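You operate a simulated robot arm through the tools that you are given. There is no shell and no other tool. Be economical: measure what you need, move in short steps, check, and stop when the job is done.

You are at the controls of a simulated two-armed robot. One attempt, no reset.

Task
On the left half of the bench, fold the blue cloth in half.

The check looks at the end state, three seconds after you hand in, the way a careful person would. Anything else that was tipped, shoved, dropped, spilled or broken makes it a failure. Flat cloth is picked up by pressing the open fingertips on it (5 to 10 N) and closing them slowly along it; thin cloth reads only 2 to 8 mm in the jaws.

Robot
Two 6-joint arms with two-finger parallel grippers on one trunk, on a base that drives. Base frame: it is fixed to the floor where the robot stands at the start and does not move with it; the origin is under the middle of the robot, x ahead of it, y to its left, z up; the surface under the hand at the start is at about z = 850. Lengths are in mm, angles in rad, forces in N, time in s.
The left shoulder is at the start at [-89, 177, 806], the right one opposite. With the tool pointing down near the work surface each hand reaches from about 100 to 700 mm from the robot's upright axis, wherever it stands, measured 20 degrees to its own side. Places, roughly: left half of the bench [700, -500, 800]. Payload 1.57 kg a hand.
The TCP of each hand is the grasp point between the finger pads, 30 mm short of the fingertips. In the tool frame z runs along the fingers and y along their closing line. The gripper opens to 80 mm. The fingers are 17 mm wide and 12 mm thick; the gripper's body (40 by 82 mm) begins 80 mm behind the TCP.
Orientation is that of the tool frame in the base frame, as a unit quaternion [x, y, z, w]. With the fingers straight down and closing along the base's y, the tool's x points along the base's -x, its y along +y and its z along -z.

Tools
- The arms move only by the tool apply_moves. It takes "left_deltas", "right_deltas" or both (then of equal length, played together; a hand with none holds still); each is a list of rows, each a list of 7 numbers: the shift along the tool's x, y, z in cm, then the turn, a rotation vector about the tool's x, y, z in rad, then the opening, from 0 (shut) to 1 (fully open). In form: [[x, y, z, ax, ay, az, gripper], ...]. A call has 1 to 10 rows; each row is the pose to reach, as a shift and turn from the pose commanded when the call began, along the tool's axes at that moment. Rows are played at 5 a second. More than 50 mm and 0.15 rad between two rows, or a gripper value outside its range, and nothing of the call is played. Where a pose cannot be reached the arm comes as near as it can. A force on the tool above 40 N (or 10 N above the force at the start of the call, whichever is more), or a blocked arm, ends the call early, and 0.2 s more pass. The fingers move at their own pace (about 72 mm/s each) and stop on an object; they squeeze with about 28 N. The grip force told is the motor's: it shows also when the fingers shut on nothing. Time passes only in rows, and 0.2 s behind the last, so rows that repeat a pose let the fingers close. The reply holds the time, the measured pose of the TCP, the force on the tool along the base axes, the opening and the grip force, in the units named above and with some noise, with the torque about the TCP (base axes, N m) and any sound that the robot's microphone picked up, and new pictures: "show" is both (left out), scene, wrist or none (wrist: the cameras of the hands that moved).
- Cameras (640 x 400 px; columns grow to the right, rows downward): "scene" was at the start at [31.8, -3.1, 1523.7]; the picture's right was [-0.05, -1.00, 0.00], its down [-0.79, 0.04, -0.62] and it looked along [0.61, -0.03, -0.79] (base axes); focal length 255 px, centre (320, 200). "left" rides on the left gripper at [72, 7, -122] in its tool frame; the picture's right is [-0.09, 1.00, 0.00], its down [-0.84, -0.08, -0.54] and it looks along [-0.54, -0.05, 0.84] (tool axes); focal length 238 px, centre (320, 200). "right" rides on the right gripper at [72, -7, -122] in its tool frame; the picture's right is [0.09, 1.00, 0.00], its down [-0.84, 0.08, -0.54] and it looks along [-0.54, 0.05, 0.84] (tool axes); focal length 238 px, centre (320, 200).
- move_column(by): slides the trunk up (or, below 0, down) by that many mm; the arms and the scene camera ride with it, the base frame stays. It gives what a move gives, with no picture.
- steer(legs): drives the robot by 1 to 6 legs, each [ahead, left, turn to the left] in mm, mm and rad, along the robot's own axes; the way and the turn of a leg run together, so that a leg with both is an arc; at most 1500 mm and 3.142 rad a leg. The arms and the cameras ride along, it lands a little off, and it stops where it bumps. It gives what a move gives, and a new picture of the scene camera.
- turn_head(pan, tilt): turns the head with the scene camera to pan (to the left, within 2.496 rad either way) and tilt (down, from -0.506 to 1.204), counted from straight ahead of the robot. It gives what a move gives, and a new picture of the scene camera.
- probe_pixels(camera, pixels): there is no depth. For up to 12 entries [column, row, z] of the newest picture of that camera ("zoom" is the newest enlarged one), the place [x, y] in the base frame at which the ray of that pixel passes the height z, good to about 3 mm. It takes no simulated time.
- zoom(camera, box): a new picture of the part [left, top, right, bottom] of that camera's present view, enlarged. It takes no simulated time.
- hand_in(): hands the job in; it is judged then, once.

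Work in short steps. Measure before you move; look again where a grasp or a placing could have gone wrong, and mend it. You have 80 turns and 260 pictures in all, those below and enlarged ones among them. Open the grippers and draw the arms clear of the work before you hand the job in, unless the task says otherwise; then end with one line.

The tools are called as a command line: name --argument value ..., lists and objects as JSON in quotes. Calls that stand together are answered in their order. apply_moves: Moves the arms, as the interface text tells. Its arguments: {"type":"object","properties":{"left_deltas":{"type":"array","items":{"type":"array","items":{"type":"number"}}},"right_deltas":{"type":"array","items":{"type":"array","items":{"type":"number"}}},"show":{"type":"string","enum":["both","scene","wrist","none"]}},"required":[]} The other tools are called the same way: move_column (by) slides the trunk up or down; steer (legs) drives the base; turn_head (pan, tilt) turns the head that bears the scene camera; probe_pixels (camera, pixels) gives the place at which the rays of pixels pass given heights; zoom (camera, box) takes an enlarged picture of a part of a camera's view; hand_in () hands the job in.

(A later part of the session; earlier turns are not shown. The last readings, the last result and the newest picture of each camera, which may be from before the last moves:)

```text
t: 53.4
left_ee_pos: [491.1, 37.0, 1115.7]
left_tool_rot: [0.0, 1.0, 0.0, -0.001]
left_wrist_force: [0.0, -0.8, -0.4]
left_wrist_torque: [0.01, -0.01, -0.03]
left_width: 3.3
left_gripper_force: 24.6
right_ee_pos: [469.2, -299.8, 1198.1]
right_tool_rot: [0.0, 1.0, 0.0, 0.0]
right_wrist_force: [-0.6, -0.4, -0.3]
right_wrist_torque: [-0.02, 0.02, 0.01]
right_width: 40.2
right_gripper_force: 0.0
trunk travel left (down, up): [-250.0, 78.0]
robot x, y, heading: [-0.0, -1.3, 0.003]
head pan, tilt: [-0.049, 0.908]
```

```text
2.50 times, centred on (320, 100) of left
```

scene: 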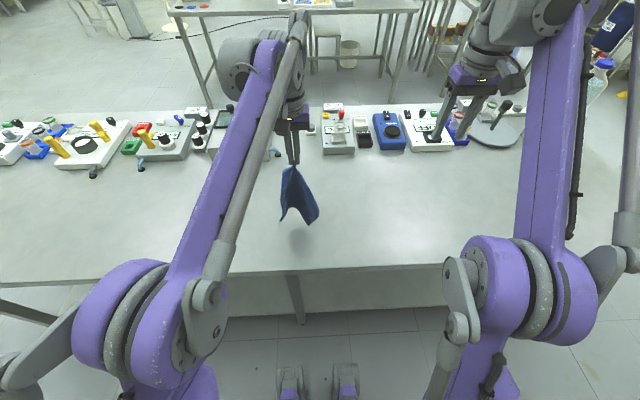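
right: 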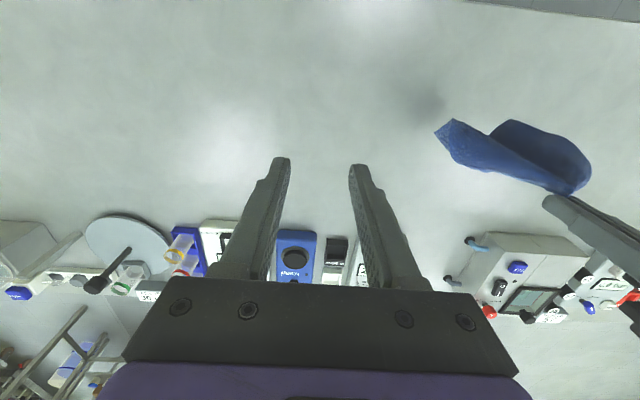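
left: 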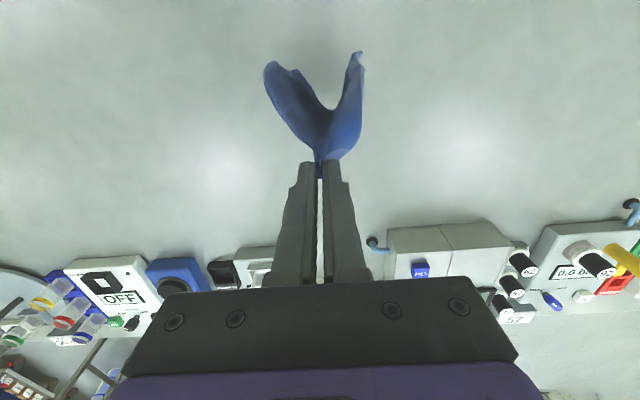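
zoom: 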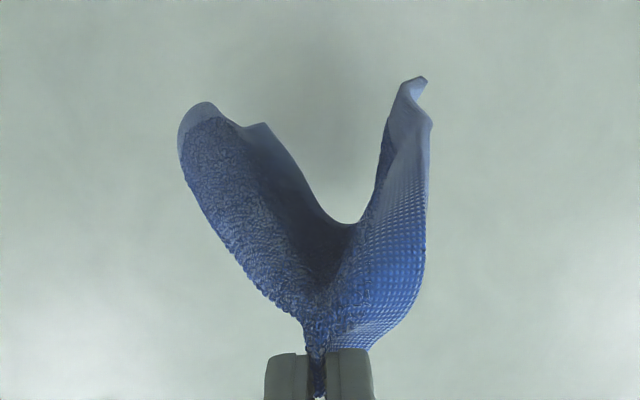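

The far-right corner is stuck to the back face; gravity won't free it from this side. I'll lay the cloth down again as before and then lift it by the near edge instead, so that the tucked corner drops open.

apply_moves --left_deltas '[[0, 0, 4, 0, 0, 0, 0], [-1, 0, 7.5, 0, 0, 0, 0], [-4, 0, 11, 0, 0, 0, 0], [-7, 0, 14, 0, 0, 0, 0], [-9, 0, 16.5, 0, 0, 0, 0], [-10.5, 0, 19, 0, 0, 0, 0], [-11.5, 0, 21, 0, 0, 0, 0], [-12.5, 0, 22.3, 0, 0, 0, 0], [-13, 0, 22.8, 0, 0, 0, 0], [-13, 0, 22.8, 0, 0, 0, 0]]' --show "none"

apply_moves --left_deltas '[[0, 0, 0, 0, 0, 0, 0.2], [0, 0, 0, 0, 0, 0, 0.35], [0, 0, -2, 0, 0, 0, 0.35], [0, 0.5, -6, 0, 0, 0, 0.35], [0, 3, -9, 0, 0, 0, 0.35], [0, 7, -10, 0, 0, 0, 0.35], [0.5, 11, -10, 0, 0, 0, 0.35]]' --show "both"

zoom --camera "scene" --box '[270, 170, 370, 240]'

zoom --camera "right" --box '[400, 30, 640, 190]'

```text
t: 55.6
left_ee_pos: [622.2, 38.0, 887.9]
left_tool_rot: [0.001, 1.0, 0.0, 0.0]
left_wrist_force: [0.3, 0.0, -0.2]
left_wrist_torque: [0.0, -0.03, -0.02]
left_width: 3.4
left_gripper_force: 24.2
right_ee_pos: [470.1, -299.8, 1197.2]
right_tool_rot: [0.0, 1.0, 0.001, 0.0]
right_wrist_force: [-0.3, 0.3, -0.3]
right_wrist_torque: [0.0, -0.02, 0.02]
right_width: 39.9
right_gripper_force: 0.1
trunk travel left (down, up): [-250.0, 78.0]
robot x, y, heading: [1.6, -2.1, -0.004]
head pan, tilt: [-0.049, 0.908]
```

```text
t: 57.2
left_ee_pos: [615.7, 147.9, 989.2]
left_tool_rot: [0.0, 1.0, -0.001, 0.001]
left_wrist_force: [-0.5, 0.0, -0.2]
left_wrist_torque: [0.01, 0.01, 0.0]
left_width: 28.2
left_gripper_force: 0.1
right_ee_pos: [469.0, -300.0, 1196.8]
right_tool_rot: [0.0, 1.0, -0.001, 0.0]
right_wrist_force: [-0.3, -0.1, -0.5]
right_wrist_torque: [0.01, -0.03, 0.0]
right_width: 39.9
right_gripper_force: 0.0
trunk travel left (down, up): [-250.0, 78.0]
robot x, y, heading: [-1.4, -0.1, -0.002]
head pan, tilt: [-0.049, 0.908]
```

scene: 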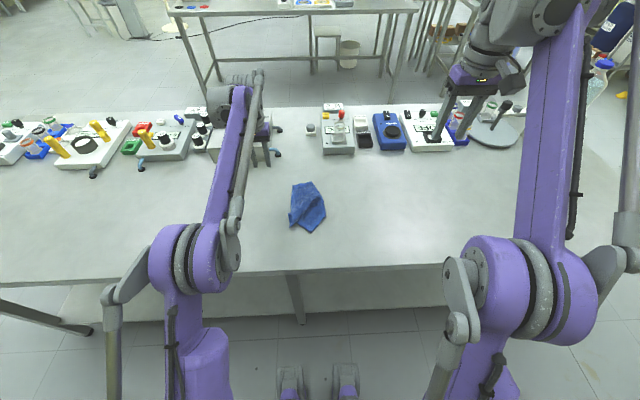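
left: 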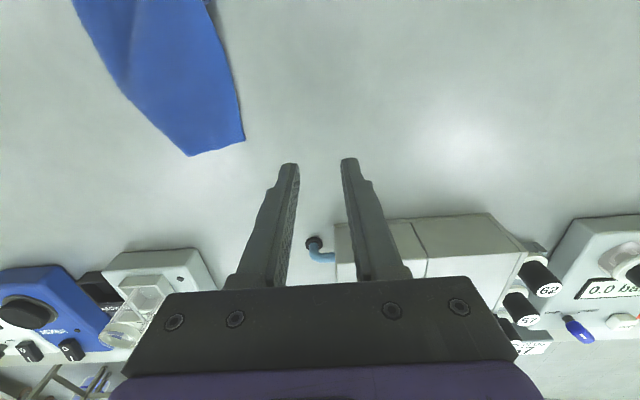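

```text
5.71 times, centred on (320, 205) of scene
```

zoom: 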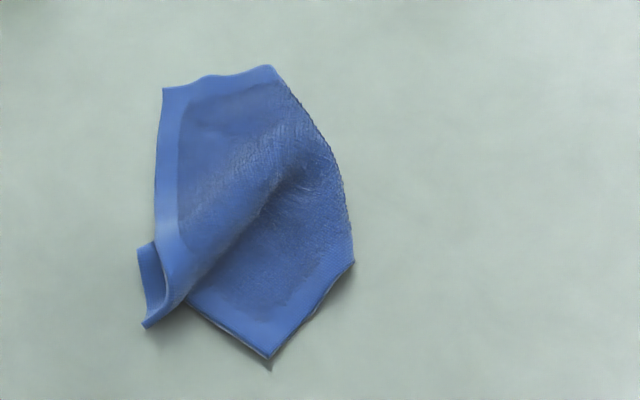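

```text
2.50 times, centred on (520, 110) of right
```

zoom: 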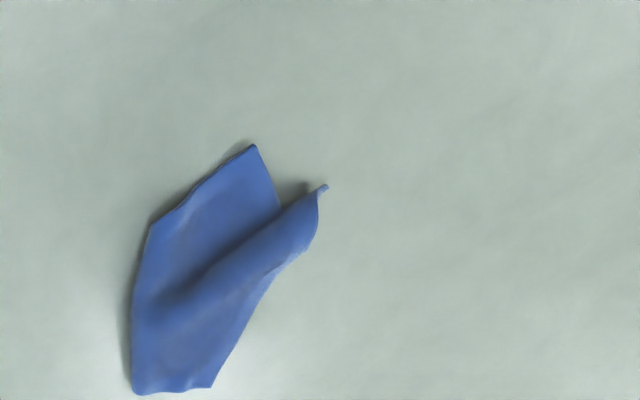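

Same layout. I locate the near-right corner (zoom ≈(268,357)) for the right hand to grip.

probe_pixels --camera "scene" --pixels '[[314, 232.5, 852], [329, 215.5, 853], [299.7, 223, 853], [295, 227, 868]]'

zoom --camera "scene" --box '[285, 205, 335, 240]'

probe_pixels --camera "right" --pixels '[[495, 84, 852], [456, 118, 853], [505, 106, 853], [530, 101, 868]]'

```text
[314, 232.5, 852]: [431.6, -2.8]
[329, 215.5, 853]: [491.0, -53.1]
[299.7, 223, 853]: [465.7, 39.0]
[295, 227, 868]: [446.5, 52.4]
```

```text
11.43 times, centred on (310, 222) of scene
```

zoom: 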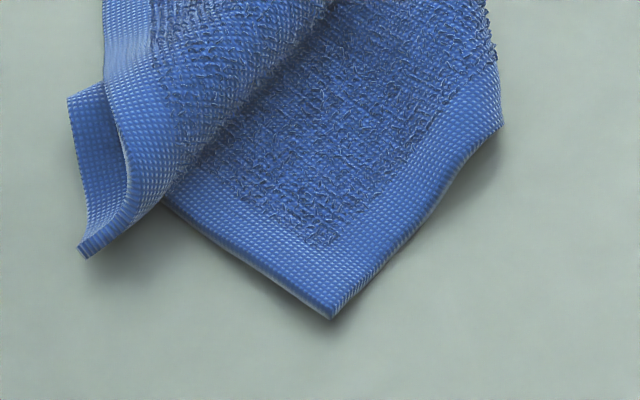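

```text
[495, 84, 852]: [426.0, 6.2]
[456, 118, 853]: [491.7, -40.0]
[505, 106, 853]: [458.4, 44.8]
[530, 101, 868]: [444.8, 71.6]
```

The near-right corner is single-layer at (431,-3), pointing at the robot. I move the right hand above it.

apply_moves --right_deltas '[[0.2, 3, 2.6, 0, 0, 0, 0.45], [0.4, 6, 5.2, 0, 0, 0, 0.4], [0.6, 9, 7.8, 0, 0, 0, 0.35], [0.8, 12, 10.4, 0, 0, 0, 0.35], [1, 15, 13, 0, 0, 0, 0.35], [1.2, 18, 15.6, 0, 0, 0, 0.35], [1.4, 21, 18.4, 0, 0, 0, 0.35], [1.6, 24, 21.4, 0, 0, 0, 0.35], [1.8, 27, 24.4, 0, 0, 0, 0.35], [1.8, 29.5, 27.5, 0, 0, 0, 0.35]]' --show "wrist"

zoom --camera "right" --box '[160, 40, 480, 240]'

zoom --camera "scene" --box '[270, 170, 370, 240]'

```text
t: 59.4
left_ee_pos: [616.2, 148.2, 989.9]
left_tool_rot: [0.0, 1.0, 0.0, 0.0]
left_wrist_force: [-0.4, 0.1, 0.1]
left_wrist_torque: [0.01, -0.03, 0.01]
left_width: 28.1
left_gripper_force: 0.1
right_ee_pos: [450.7, -3.4, 919.4]
right_tool_rot: [0.0, 1.0, 0.0, 0.001]
right_wrist_force: [1.1, 1.0, -0.4]
right_wrist_torque: [-0.01, 0.02, 0.0]
right_width: 27.9
right_gripper_force: 0.0
trunk travel left (down, up): [-250.0, 78.0]
robot x, y, heading: [1.2, -0.7, -0.002]
head pan, tilt: [-0.049, 0.908]
```

right: 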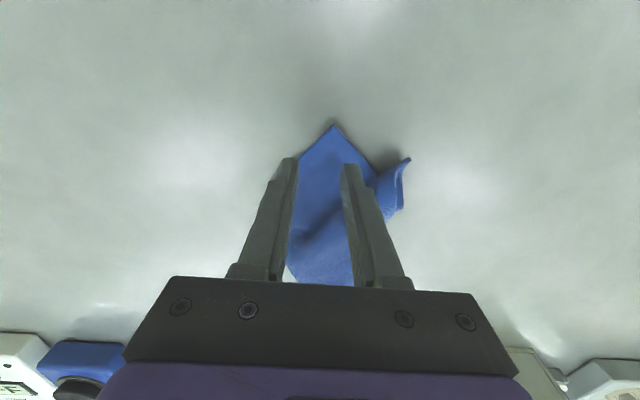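

```text
2.00 times, centred on (320, 140) of right
```

zoom: 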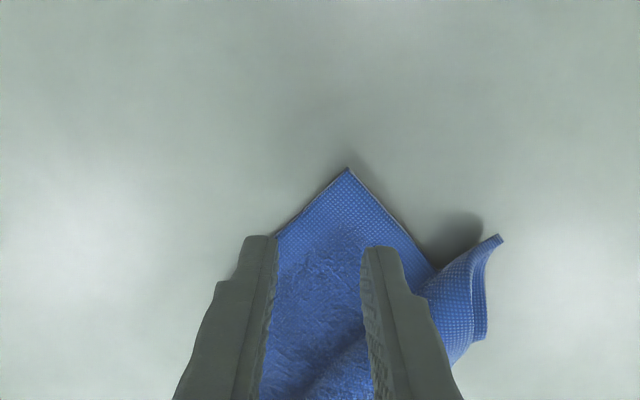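

```text
5.71 times, centred on (320, 205) of scene
```

zoom: 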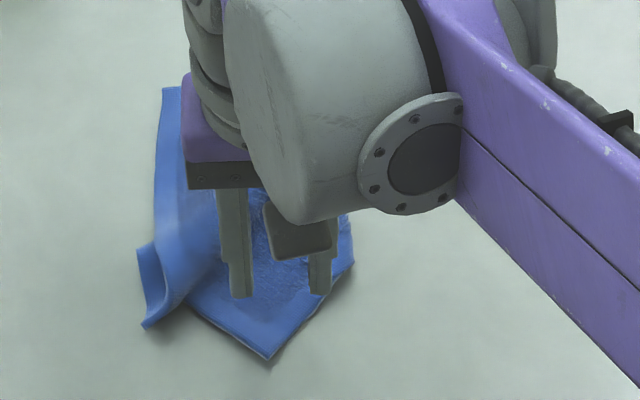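

Fingers straddle the corner. I descend to contact, 4 mm nearer the tip of the corner.

apply_moves --right_deltas '[[0.4, 0.2, 1, 0, 0, 0, 0.35], [0.4, 0.2, 2, 0, 0, 0, 0.35], [0.4, 0.2, 2.9, 0, 0, 0, 0.35], [0.4, 0.2, 3.3, 0, 0, 0, 0.35], [0.4, 0.2, 3.5, 0, 0, 0, 0.35]]' --show "none"

zoom --camera "right" --box '[160, 40, 480, 240]'

```text
t: 60.6
left_ee_pos: [614.3, 148.1, 990.5]
left_tool_rot: [0.001, 1.0, -0.001, -0.001]
left_wrist_force: [-0.3, -0.1, -0.4]
left_wrist_torque: [0.01, -0.04, -0.05]
left_width: 28.3
left_gripper_force: 0.1
right_ee_pos: [448.6, -1.9, 885.5]
right_tool_rot: [0.0, 1.0, 0.0, 0.0]
right_wrist_force: [0.7, 0.0, 1.5]
right_wrist_torque: [0.03, -0.03, 0.0]
right_width: 28.3
right_gripper_force: 0.1
trunk travel left (down, up): [-250.0, 78.0]
robot x, y, heading: [1.0, -0.6, -0.005]
head pan, tilt: [-0.049, 0.908]
```

```text
2.00 times, centred on (320, 140) of right
```

zoom: 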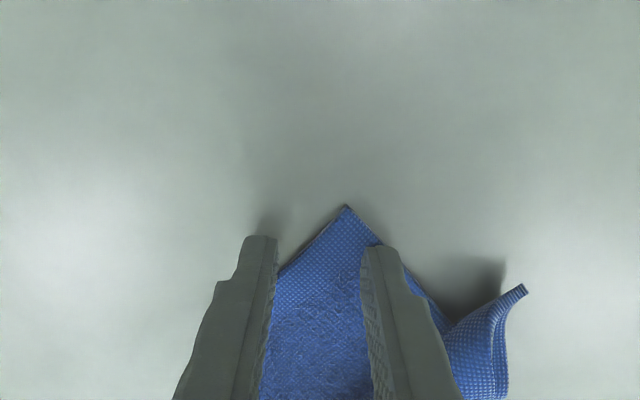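

The left finger barely catches the edge, so I go 6 mm deeper, press, close slowly, then start lifting.

apply_moves --right_deltas '[[-0.6, 0.1, -0.1, 0, 0, 0, 0.35], [-0.6, 0.1, 0.3, 0, 0, 0, 0.33], [-0.6, 0.1, 0.3, 0, 0, 0, 0.27], [-0.6, 0.1, 0.3, 0, 0, 0, 0.21], [-0.6, 0.1, 0.3, 0, 0, 0, 0.15], [-0.6, 0.1, 0.3, 0, 0, 0, 0.09], [-0.6, 0.1, 0.3, 0, 0, 0, 0.04], [-0.6, 0.1, 0.3, 0, 0, 0, 0], [-0.6, 0.1, 0.3, 0, 0, 0, 0], [-0.6, 0.1, 0, 0, 0, 0, 0]]' --show "none"

zoom --camera "right" --box '[160, 40, 480, 240]'

```text
t: 62.8
left_ee_pos: [616.2, 147.7, 988.9]
left_tool_rot: [0.001, 1.0, 0.001, 0.0]
left_wrist_force: [0.0, -0.6, -0.6]
left_wrist_torque: [-0.01, -0.01, 0.01]
left_width: 28.3
left_gripper_force: 0.0
right_ee_pos: [454.1, -0.9, 885.1]
right_tool_rot: [0.0, 1.0, 0.0, 0.0]
right_wrist_force: [-0.4, -0.3, 1.2]
right_wrist_torque: [0.0, 0.01, -0.01]
right_width: 4.1
right_gripper_force: 23.8
trunk travel left (down, up): [-250.0, 78.0]
robot x, y, heading: [3.5, 1.3, -0.002]
head pan, tilt: [-0.049, 0.908]
```

```text
2.00 times, centred on (320, 140) of right
```

zoom: 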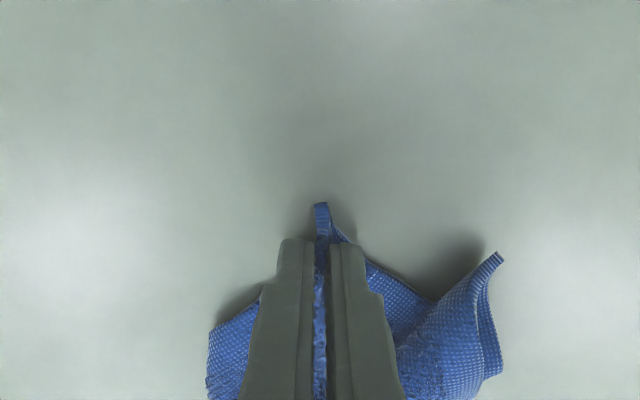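

Corner gripped (4.1 mm). I lift it high, drifting a little to the right, so the tucked far-right corner can drop open.

apply_moves --right_deltas '[[0, -0.5, -3.5, 0, 0, 0, 0], [0, -1.5, -8, 0, 0, 0, 0], [0, -2.5, -12.5, 0, 0, 0, 0], [0, -3.5, -17, 0, 0, 0, 0], [0, -4.5, -21.5, 0, 0, 0, 0], [0, -5.5, -25.5, 0, 0, 0, 0], [0, -6, -27, 0, 0, 0, 0], [0, -6, -27, 0, 0, 0, 0], [0, -6, -27, 0, 0, 0, 0]]' --show "both"

zoom --camera "scene" --box '[270, 150, 390, 250]'

zoom --camera "right" --box '[220, 20, 420, 180]'

zoom --camera "left" --box '[0, 0, 320, 200]'

```text
t: 64.8
left_ee_pos: [616.2, 148.5, 989.8]
left_tool_rot: [-0.001, 1.0, 0.0, 0.001]
left_wrist_force: [-0.3, -0.2, -0.7]
left_wrist_torque: [0.01, -0.03, 0.01]
left_width: 28.0
left_gripper_force: 0.1
right_ee_pos: [454.8, -61.7, 1155.5]
right_tool_rot: [0.0, 1.0, 0.0, 0.0]
right_wrist_force: [-0.7, 0.2, 0.1]
right_wrist_torque: [0.0, -0.02, 0.01]
right_width: 4.0
right_gripper_force: 24.8
trunk travel left (down, up): [-250.0, 78.0]
robot x, y, heading: [2.3, 1.5, 0.007]
head pan, tilt: [-0.049, 0.908]
```

scene: 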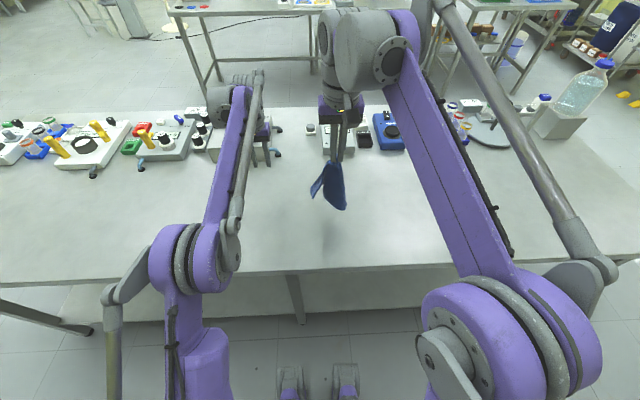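
right: 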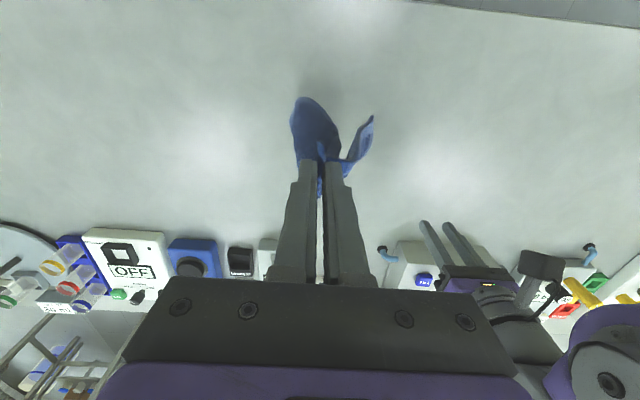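

```text
4.00 times, centred on (330, 200) of scene
```

zoom: 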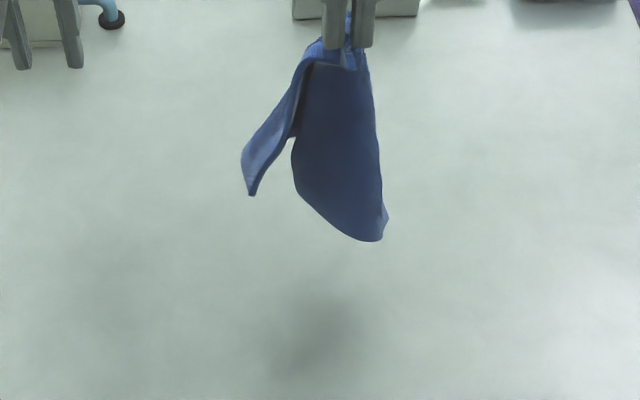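

```text
2.50 times, centred on (320, 100) of right
```

zoom: 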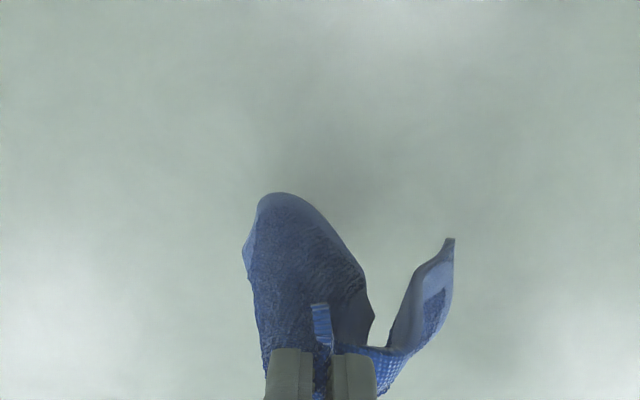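

```text
2.00 times, centred on (160, 100) of left
```

zoom: 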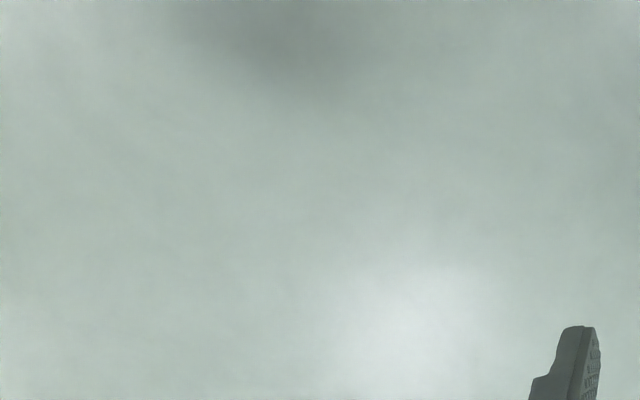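

The far corners now hang freely at the bottom, and the near-left corner sticks out as a wing on the left. I triangulate that wing so the left hand can take it.

probe_pixels --camera "scene" --pixels '[[317, 198, 960], [317, 198, 1000], [317, 198, 1040], [325, 181, 1040], [325, 181, 1080], [342, 209, 900], [342, 209, 930]]'

probe_pixels --camera "right" --pixels '[[371, 116, 960], [371, 116, 1000], [371, 116, 1040], [350, 158, 1080], [298, 100, 900], [298, 100, 930]]'

```text
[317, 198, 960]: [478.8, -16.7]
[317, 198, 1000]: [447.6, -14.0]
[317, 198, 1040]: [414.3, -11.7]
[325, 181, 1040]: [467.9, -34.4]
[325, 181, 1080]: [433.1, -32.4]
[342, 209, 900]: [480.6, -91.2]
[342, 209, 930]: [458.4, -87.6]
```

```text
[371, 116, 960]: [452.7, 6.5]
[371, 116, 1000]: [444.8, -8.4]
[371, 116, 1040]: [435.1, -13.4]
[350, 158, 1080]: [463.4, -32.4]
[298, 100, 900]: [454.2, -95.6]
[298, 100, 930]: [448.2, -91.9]
```

The near-left corner tip is at about (441,-12,1008). I bring the left hand in from the left, tilted 0.4 rad so its body stays clear of the right hand.

apply_moves --left_deltas '[[3, -1, -2.5, 0.1, 0, 0, 0.4], [6.5, -2.5, -5, 0.2, 0, 0, 0.5], [10, -4, -7, 0.3, 0, 0, 0.5], [13.5, -5.5, -7, 0.4, 0, 0, 0.5], [17, -7, -7, 0.4, 0, 0, 0.5], [17, -7, -7, 0.4, 0, 0, 0.5]]' --show "both"

zoom --camera "left" --box '[100, 20, 420, 220]'

zoom --camera "scene" --box '[280, 130, 380, 230]'

zoom --camera "right" --box '[240, 60, 480, 210]'

```text
t: 66.2
left_ee_pos: [447.0, 79.1, 1058.7]
left_tool_rot: [0.0, 0.98, -0.199, -0.001]
left_wrist_force: [-0.6, -0.9, -0.7]
left_wrist_torque: [0.01, 0.01, -0.02]
left_width: 40.1
left_gripper_force: 0.1
right_ee_pos: [455.9, -61.8, 1154.4]
right_tool_rot: [0.0, 1.0, 0.0, 0.0]
right_wrist_force: [0.2, -0.4, -0.1]
right_wrist_torque: [0.0, 0.03, 0.03]
right_width: 3.6
right_gripper_force: 24.8
trunk travel left (down, up): [-250.0, 78.0]
robot x, y, heading: [0.9, 3.2, 0.003]
head pan, tilt: [-0.049, 0.908]
```

scene: 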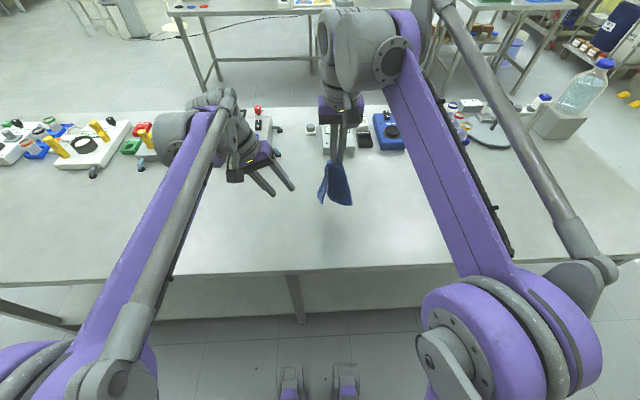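
left: 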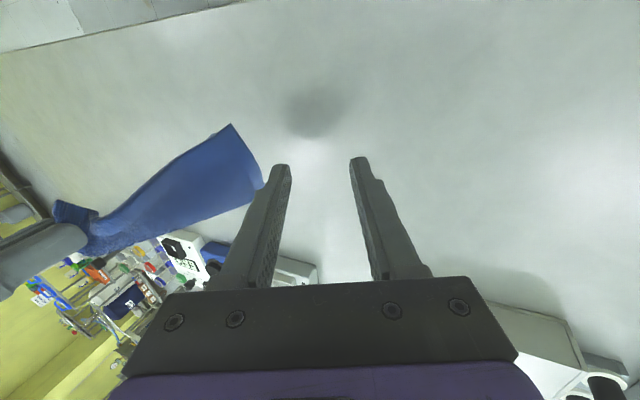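

```text
2.00 times, centred on (260, 120) of left
```

zoom: 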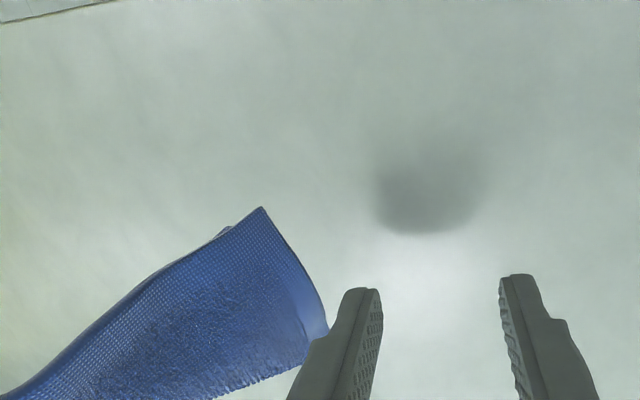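

```text
4.00 times, centred on (330, 180) of scene
```

zoom: 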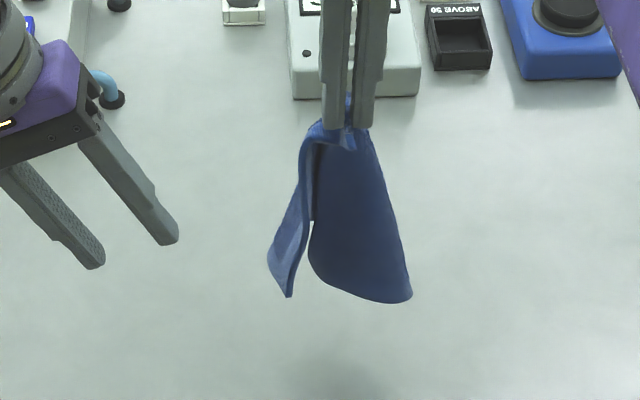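

```text
2.67 times, centred on (360, 135) of right
```

zoom: 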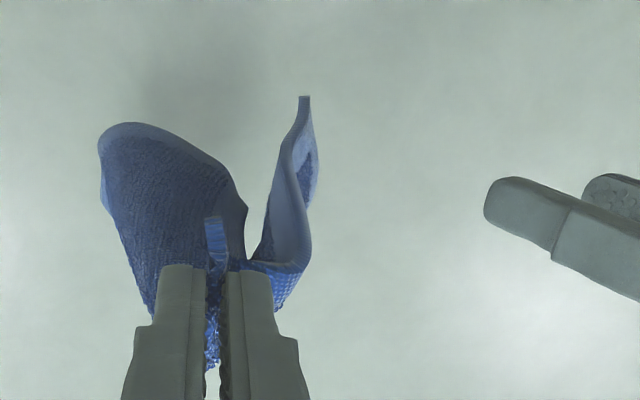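

The wing is a broad sheet facing the left hand, ideal for a y-closing grip. I go below its bottom edge and slide in under it with a 30 mm opening, then look before raising.

apply_moves --left_deltas '[[-0.15, 1.0, 3.6, -0.1, 0, 0, 0.4], [-0.3, 2.05, 7.17, -0.2, 0, 0, 0.4], [-0.3, -0.5, 8.2, -0.2, 0, 0, 0.4], [-0.3, -3, 9.3, -0.2, 0, 0, 0.4], [-0.3, -4.95, 10.13, -0.2, 0, 0, 0.4], [-0.3, -4.95, 10.13, -0.2, 0, 0, 0.4]]' --show "wrist"

zoom --camera "scene" --box '[280, 130, 380, 230]'

zoom --camera "right" --box '[240, 60, 480, 210]'

```text
t: 67.6
left_ee_pos: [449.9, -8.0, 986.6]
left_tool_rot: [0.0, 0.995, -0.1, 0.0]
left_wrist_force: [-0.1, -0.3, -0.3]
left_wrist_torque: [0.02, 0.03, 0.03]
left_width: 31.9
left_gripper_force: 0.0
right_ee_pos: [455.2, -62.0, 1155.8]
right_tool_rot: [0.0, 1.0, 0.0, 0.0]
right_wrist_force: [0.4, -0.7, -0.5]
right_wrist_torque: [0.0, 0.01, -0.01]
right_width: 3.7
right_gripper_force: 25.2
trunk travel left (down, up): [-250.0, 78.0]
robot x, y, heading: [-2.7, -1.6, 0.0]
head pan, tilt: [-0.049, 0.908]
```

left: 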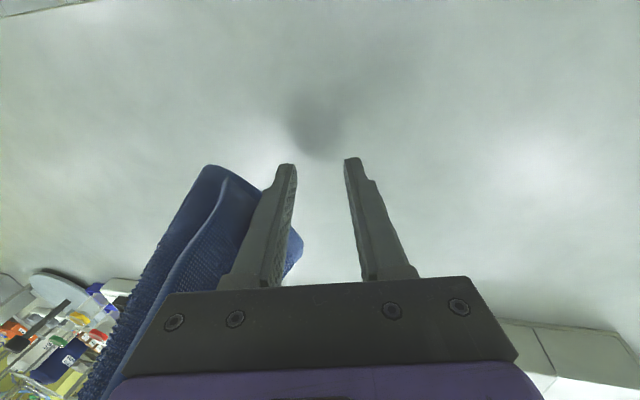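

```text
4.00 times, centred on (330, 180) of scene
```

zoom: 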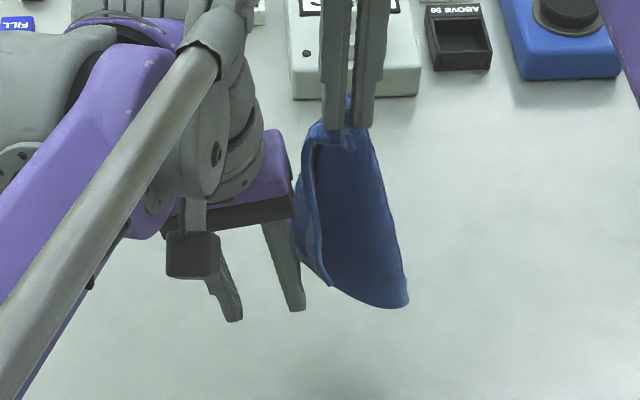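

```text
2.67 times, centred on (360, 135) of right
```

zoom: 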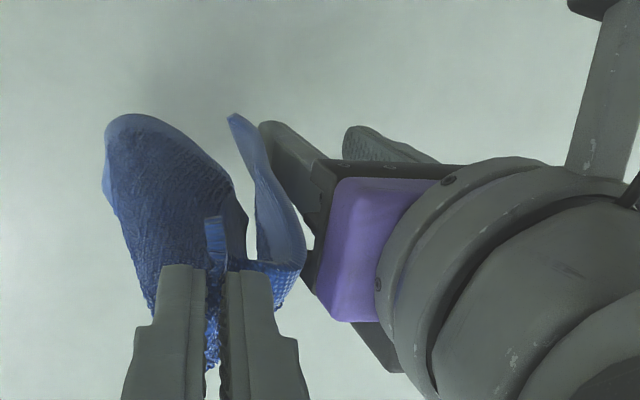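

The wing was pushed aside because the hand's body blocks it from above. Its sheet lies in the x–z plane, so I should reach it from the robot's side with the fingers pointing forward; I back off to the left and re-orient.

apply_moves --left_deltas '[[0, 3, 0, 0, 0, 0, 0.4], [0, 6, 0, 0, 0, 0, 0.5], [3, 9, 0, -0.1, 0, 0, 0.5], [6, 10, 0, -0.2, 0, 0, 0.5], [9.5, 10, -1, -0.2, 0, 0, 0.5], [13, 10, -3, -0.2, 0, 0, 0.5]]' --show "none"

apply_moves --left_deltas '[[0, 0, -0.5, 0, -0.15, 0, 0.5], [0, 0, -0.5, 0, -0.3, 0, 0.5], [0, 0, -0.5, 0, -0.45, 0, 0.5], [0, 0, -0.5, 0, -0.6, 0, 0.5], [0, 0, -0.5, 0, -0.75, 0, 0.5], [0, 0, -0.5, 0, -0.9, 0, 0.5], [0, 0, -0.5, 0, -1.05, 0, 0.5], [0, 0, -0.5, 0, -1.2, 0, 0.5], [0, 0, -0.5, 0, -1.2, 0, 0.5]]' --show "both"

zoom --camera "right" --box '[240, 60, 480, 210]'

zoom --camera "left" --box '[0, 0, 400, 250]'

```text
t: 69.0
left_ee_pos: [318.7, 99.9, 993.6]
left_tool_rot: [0.0, 1.0, 0.0, 0.001]
left_wrist_force: [-0.2, -0.6, 0.2]
left_wrist_torque: [-0.01, -0.01, -0.03]
left_width: 40.0
left_gripper_force: 0.0
right_ee_pos: [453.7, -61.9, 1155.6]
right_tool_rot: [0.001, 1.0, 0.0, 0.001]
right_wrist_force: [-0.3, -0.8, -0.2]
right_wrist_torque: [0.0, 0.0, -0.03]
right_width: 3.8
right_gripper_force: 24.4
trunk travel left (down, up): [-250.0, 78.0]
robot x, y, heading: [-3.2, 0.1, 0.003]
head pan, tilt: [-0.049, 0.908]
```

```text
t: 71.0
left_ee_pos: [320.4, 98.5, 999.2]
left_tool_rot: [0.0, 0.825, 0.0, 0.564]
left_wrist_force: [0.7, -0.1, 0.6]
left_wrist_torque: [0.01, 0.01, -0.03]
left_width: 40.2
left_gripper_force: 0.0
right_ee_pos: [454.6, -60.9, 1155.8]
right_tool_rot: [0.0, 1.0, 0.0, 0.0]
right_wrist_force: [0.6, 0.8, -0.5]
right_wrist_torque: [0.01, 0.0, -0.02]
right_width: 3.8
right_gripper_force: 24.6
trunk travel left (down, up): [-250.0, 78.0]
robot x, y, heading: [2.1, -2.0, 0.002]
head pan, tilt: [-0.049, 0.908]
```

scene: 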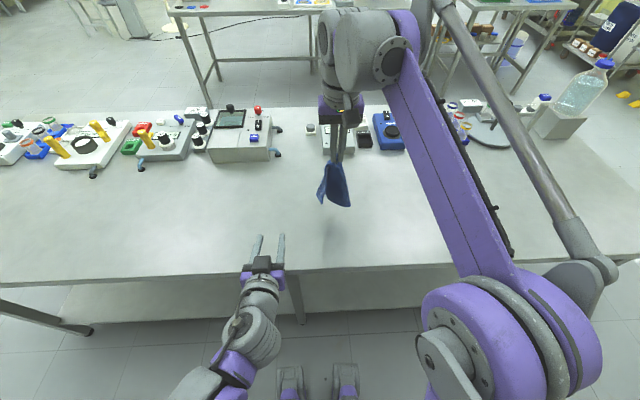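
left: 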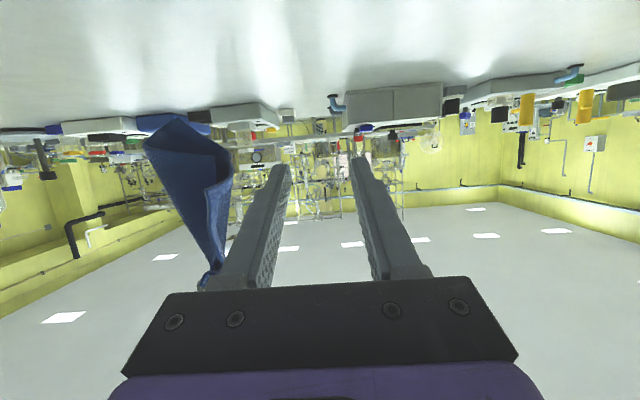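

```text
2.67 times, centred on (360, 135) of right
```

zoom: 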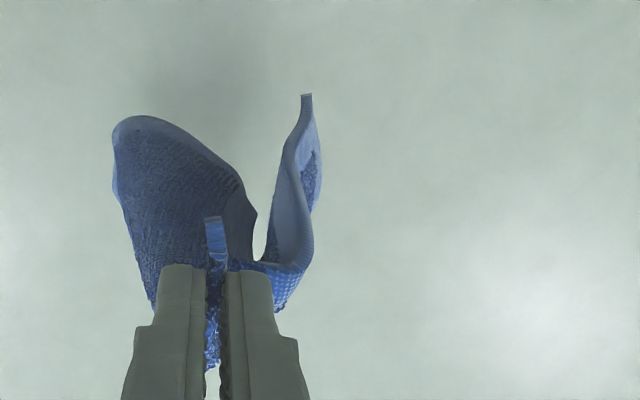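

```text
1.60 times, centred on (200, 125) of left
```

zoom: 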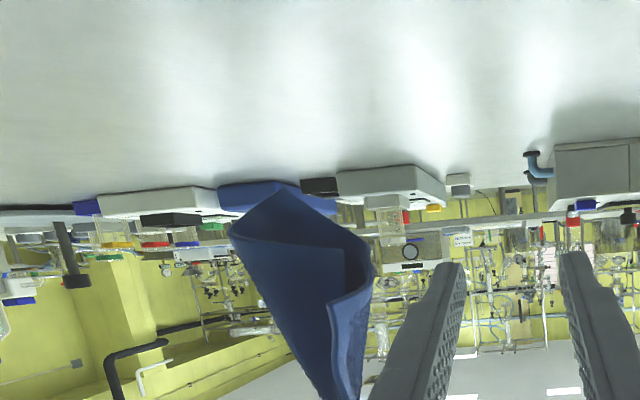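

Wing returned to its place. I locate the corner again with scene and right cameras.

zoom --camera "scene" --box '[300, 150, 360, 220]'

probe_pixels --camera "right" --pixels '[[354.8, 95.7, 980], [354.8, 95.7, 1000], [354.8, 95.7, 1020], [354.8, 95.7, 1040]]'

probe_pixels --camera "scene" --pixels '[[320.5, 203.5, 980], [320.5, 203.5, 1000], [320.5, 203.5, 1020], [320.5, 203.5, 1040]]'

```text
5.71 times, centred on (330, 185) of scene
```

zoom: 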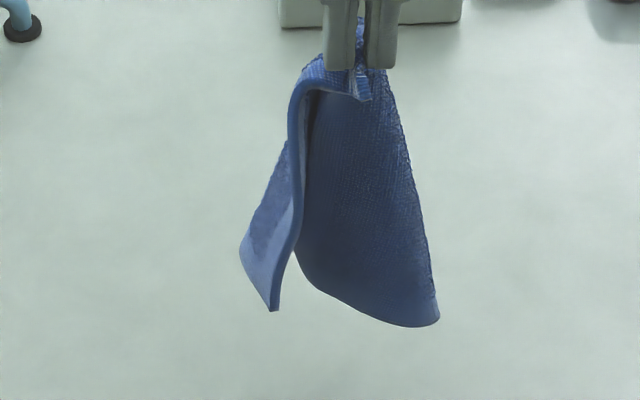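

```text
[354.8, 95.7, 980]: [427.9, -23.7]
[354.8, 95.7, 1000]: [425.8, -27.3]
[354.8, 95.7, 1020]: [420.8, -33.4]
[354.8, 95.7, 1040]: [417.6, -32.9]
```

```text
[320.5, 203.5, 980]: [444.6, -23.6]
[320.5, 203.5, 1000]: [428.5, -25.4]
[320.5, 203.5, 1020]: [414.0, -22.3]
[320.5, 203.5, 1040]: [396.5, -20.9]
```

The near-left corner is at ≈(426,-26,1003). I line up in front of it with the fingers pointing forward, then advance to straddle it.

apply_moves --left_deltas '[[-0.9, -4.1, 0, 0, 0, 0, 0.5], [-1.8, -8.2, 0, 0, 0, 0, 0.5], [-2.78, -12.4, 0, 0, 0, 0, 0.5], [-2.78, -12.4, 0, 0, 0, 0, 0.5]]' --show "wrist"

zoom --camera "left" --box '[200, 60, 440, 210]'

zoom --camera "scene" --box '[290, 140, 370, 240]'

```text
t: 72.0
left_ee_pos: [329.3, -28.0, 1023.9]
left_tool_rot: [0.0, 0.826, -0.001, 0.564]
left_wrist_force: [-0.4, 0.6, 0.2]
left_wrist_torque: [-0.02, 0.0, 0.03]
left_width: 39.9
left_gripper_force: 0.0
right_ee_pos: [455.4, -61.7, 1154.7]
right_tool_rot: [0.0, 1.0, 0.001, -0.001]
right_wrist_force: [0.5, 0.9, -0.4]
right_wrist_torque: [0.0, 0.02, -0.02]
right_width: 3.5
right_gripper_force: 24.5
trunk travel left (down, up): [-250.0, 78.0]
robot x, y, heading: [1.1, 1.0, -0.001]
head pan, tilt: [-0.049, 0.908]
```

left: 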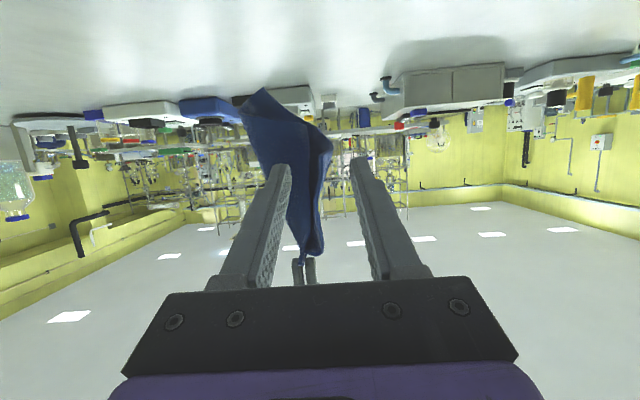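

```text
2.67 times, centred on (320, 135) of left
```

zoom: 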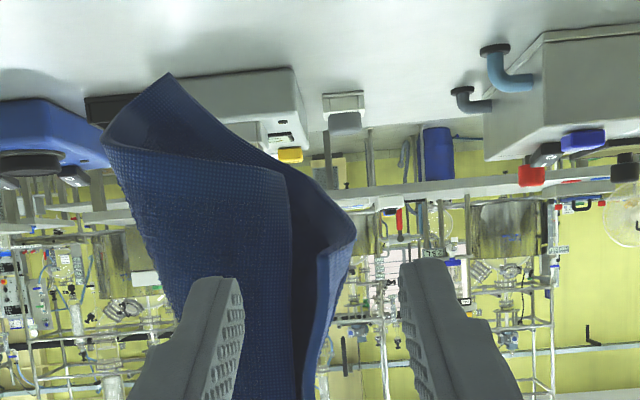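

```text
4.00 times, centred on (330, 190) of scene
```

zoom: 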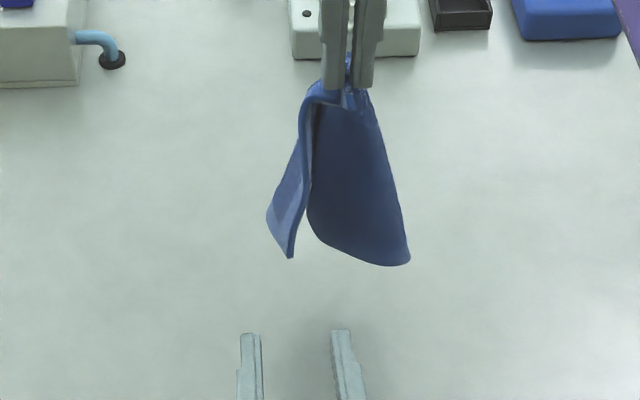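

The wing's front edge is between the two fingers in the left view. I advance 88 mm so the fingers straddle the corner.

apply_moves --left_deltas '[[-0.8, 0.2, 2.05, 0, 0, 0, 0.5], [-1.6, 0.4, 4.1, 0, 0, 0, 0.5], [-2.4, 0.4, 6.15, 0, 0, 0, 0.5], [-3.19, 0.4, 8.2, 0, 0, 0, 0.5], [-3.19, 0.4, 8.2, 0, 0, 0, 0.5]]' --show "wrist"

zoom --camera "right" --box '[240, 40, 480, 190]'

zoom --camera "scene" --box '[290, 140, 370, 240]'

```text
t: 73.2
left_ee_pos: [416.9, -23.7, 1024.5]
left_tool_rot: [0.0, 0.825, 0.0, 0.565]
left_wrist_force: [-0.6, 0.3, -0.6]
left_wrist_torque: [0.03, 0.01, -0.01]
left_width: 40.0
left_gripper_force: 0.0
right_ee_pos: [454.5, -61.3, 1154.7]
right_tool_rot: [0.0, 1.0, 0.001, 0.001]
right_wrist_force: [-0.4, 0.7, -1.3]
right_wrist_torque: [0.03, -0.04, -0.01]
right_width: 3.5
right_gripper_force: 24.2
trunk travel left (down, up): [-250.0, 78.0]
robot x, y, heading: [0.1, -2.2, -0.002]
head pan, tilt: [-0.049, 0.908]
```

left: 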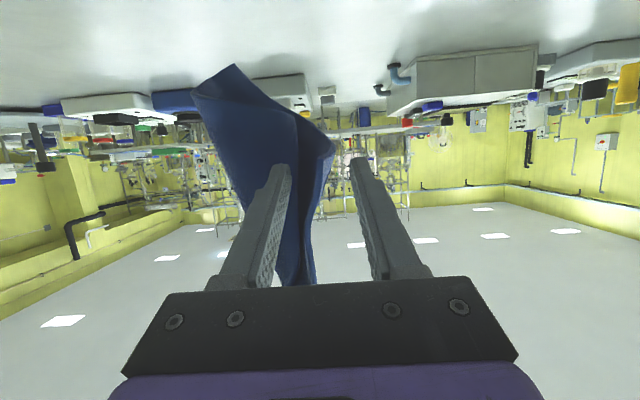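

```text
2.67 times, centred on (360, 115) of right
```

zoom: 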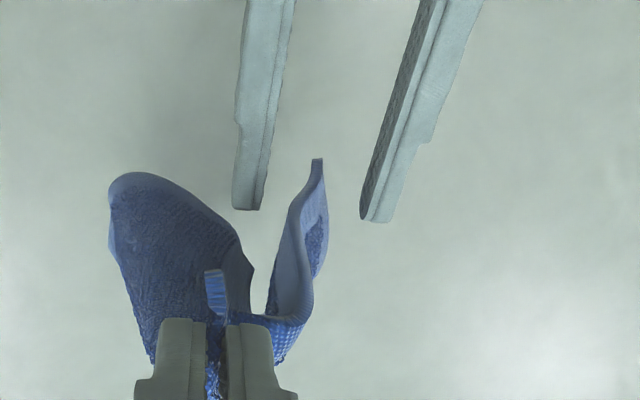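

```text
4.00 times, centred on (330, 190) of scene
```

zoom: 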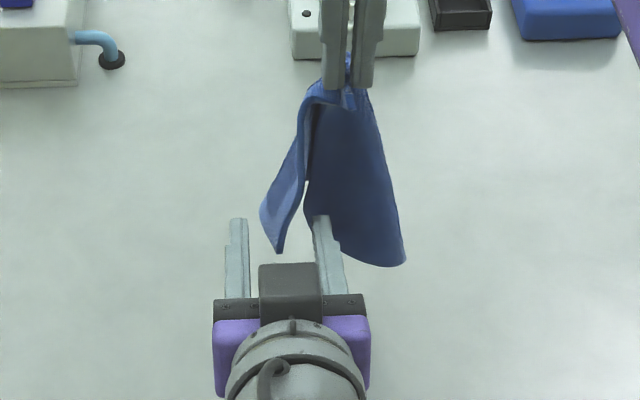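

The corner sits between the fingers. I advance 10 mm more and close.

apply_moves --left_deltas '[[-0.36, 0, 0.93, 0, 0, 0, 0.5], [-0.36, 0, 0.93, 0, 0, 0, 0.3], [-0.36, 0, 0.93, 0, 0, 0, 0.1], [-0.36, 0, 0.93, 0, 0, 0, 0], [-0.36, 0, 0.93, 0, 0, 0, 0], [-0.36, 0, 0.93, 0, 0, 0, 0]]' --show "wrist"

zoom --camera "right" --box '[240, 40, 480, 190]'

zoom --camera "scene" --box '[290, 140, 370, 240]'

```text
t: 74.6
left_ee_pos: [428.4, -23.6, 1024.5]
left_tool_rot: [0.001, 0.825, -0.001, 0.565]
left_wrist_force: [0.6, 0.1, -0.1]
left_wrist_torque: [-0.02, -0.02, 0.01]
left_width: 2.6
left_gripper_force: 24.0
right_ee_pos: [454.7, -60.8, 1155.4]
right_tool_rot: [0.0, 1.0, 0.001, 0.001]
right_wrist_force: [-0.3, -0.8, -0.4]
right_wrist_torque: [-0.01, 0.01, -0.03]
right_width: 3.6
right_gripper_force: 24.7
trunk travel left (down, up): [-250.0, 78.0]
robot x, y, heading: [-0.1, 0.1, -0.001]
head pan, tilt: [-0.049, 0.908]
```

left: 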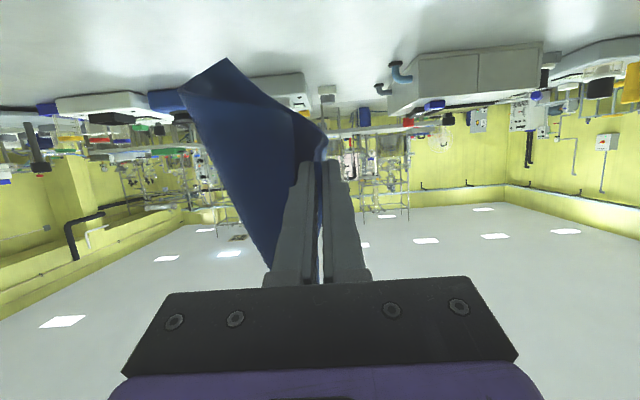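

```text
2.67 times, centred on (360, 115) of right
```

zoom: 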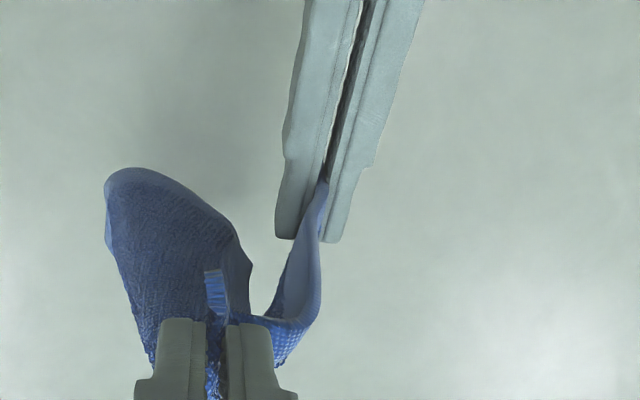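

```text
4.00 times, centred on (330, 190) of scene
```

zoom: 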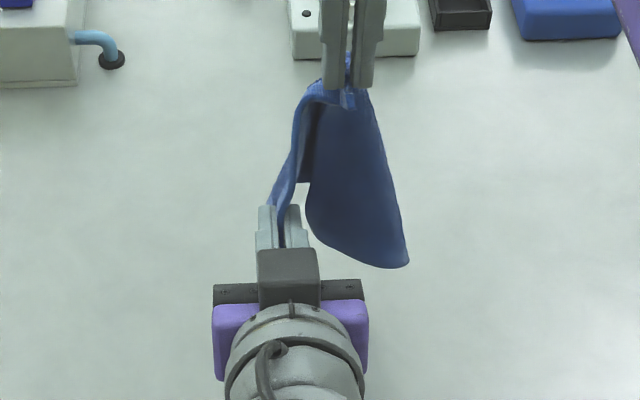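

Near-left corner gripped (2.6 mm). I spread the hands to about 117 mm apart at equal height so that the cloth hangs as a flat sheet.

apply_moves --left_deltas '[[-1.4, 2, -0.54, 0, 0, 0, 0], [-2.8, 4, -1.09, 0, 0, 0, 0], [-4.2, 6, -1.63, 0, 0, 0, 0], [-5.59, 7.9, -2.17, 0, 0, 0, 0], [-5.59, 7.9, -2.17, 0, 0, 0, 0], [-5.59, 7.9, -2.17, 0, 0, 0, 0]]' --right_deltas '[[0, 0, 1.2, 0, 0, 0, 0], [0, 0, 2.5, 0, 0, 0, 0], [0, 0, 3.8, 0, 0, 0, 0], [0, 0, 5, 0, 0, 0, 0], [0, 0, 5, 0, 0, 0, 0], [0, 0, 5, 0, 0, 0, 0]]' --show "both"

zoom --camera "scene" --box '[260, 130, 400, 240]'

```text
t: 76.0
left_ee_pos: [428.5, 56.0, 1086.1]
left_tool_rot: [0.0, 0.825, 0.0, 0.565]
left_wrist_force: [1.9, -12.0, -2.8]
left_wrist_torque: [0.13, 0.06, -0.21]
left_width: 3.4
left_gripper_force: 24.6
right_ee_pos: [453.4, -60.2, 1105.7]
right_tool_rot: [0.0, 1.0, 0.001, -0.001]
right_wrist_force: [-2.6, 13.3, 2.4]
right_wrist_torque: [0.39, 0.05, 0.12]
right_width: 3.8
right_gripper_force: 24.9
trunk travel left (down, up): [-250.0, 78.0]
robot x, y, heading: [1.0, 1.1, -0.002]
head pan, tilt: [-0.049, 0.908]
```

scene: 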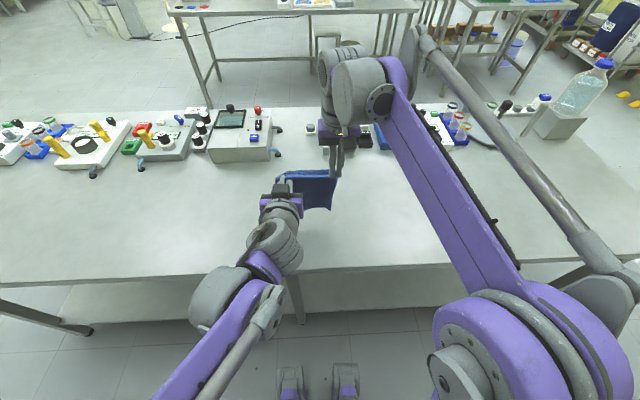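
right: 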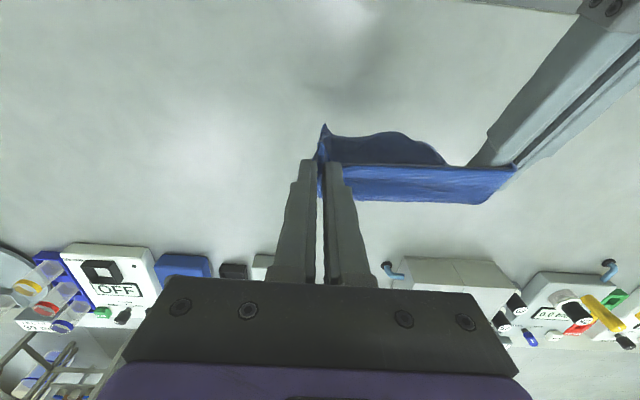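
left: 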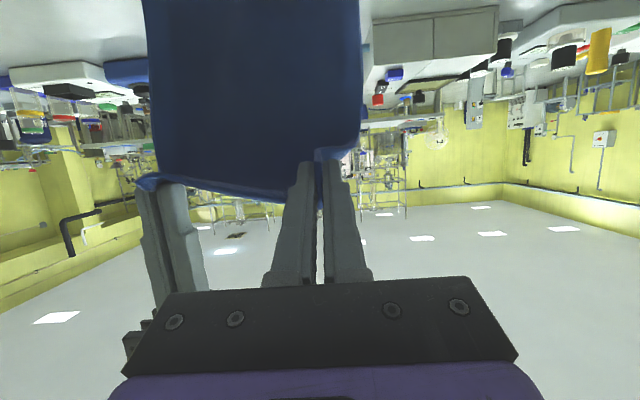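

```text
3.64 times, centred on (330, 185) of scene
```

zoom: 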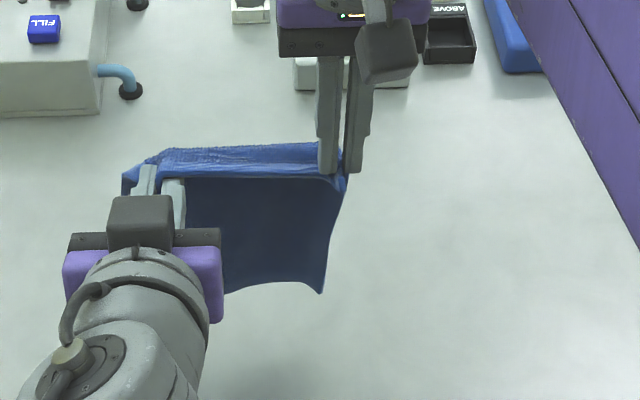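

A clean rectangle is now hanging. I check where its bottom edge is.

probe_pixels --camera "scene" --pixels '[[330.5, 210.3, 880], [330.5, 210.3, 900], [304, 210, 890], [330.5, 210.3, 920]]'

probe_pixels --camera "right" --pixels '[[324, 125, 900], [324, 125, 920], [445, 160, 900], [395, 133, 900], [395, 133, 880]]'

zoom --camera "right" --box '[290, 100, 550, 240]'

zoom --camera "left" --box '[100, 0, 420, 220]'

```text
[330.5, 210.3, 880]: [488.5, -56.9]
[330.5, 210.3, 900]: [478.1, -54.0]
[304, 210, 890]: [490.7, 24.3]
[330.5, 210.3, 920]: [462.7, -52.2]
```

```text
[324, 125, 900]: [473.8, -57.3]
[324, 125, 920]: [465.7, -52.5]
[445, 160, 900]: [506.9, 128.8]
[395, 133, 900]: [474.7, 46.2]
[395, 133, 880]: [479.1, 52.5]
```

```text
2.46 times, centred on (420, 170) of right
```

zoom: 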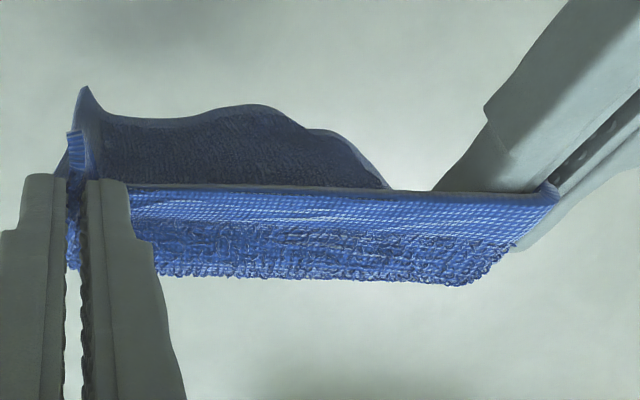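

```text
1.82 times, centred on (260, 110) of left
```

zoom: 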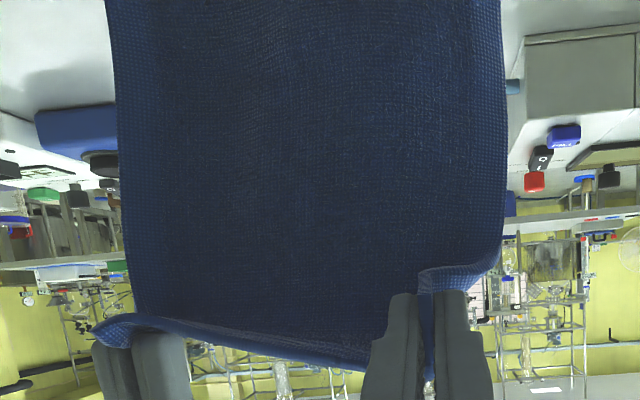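

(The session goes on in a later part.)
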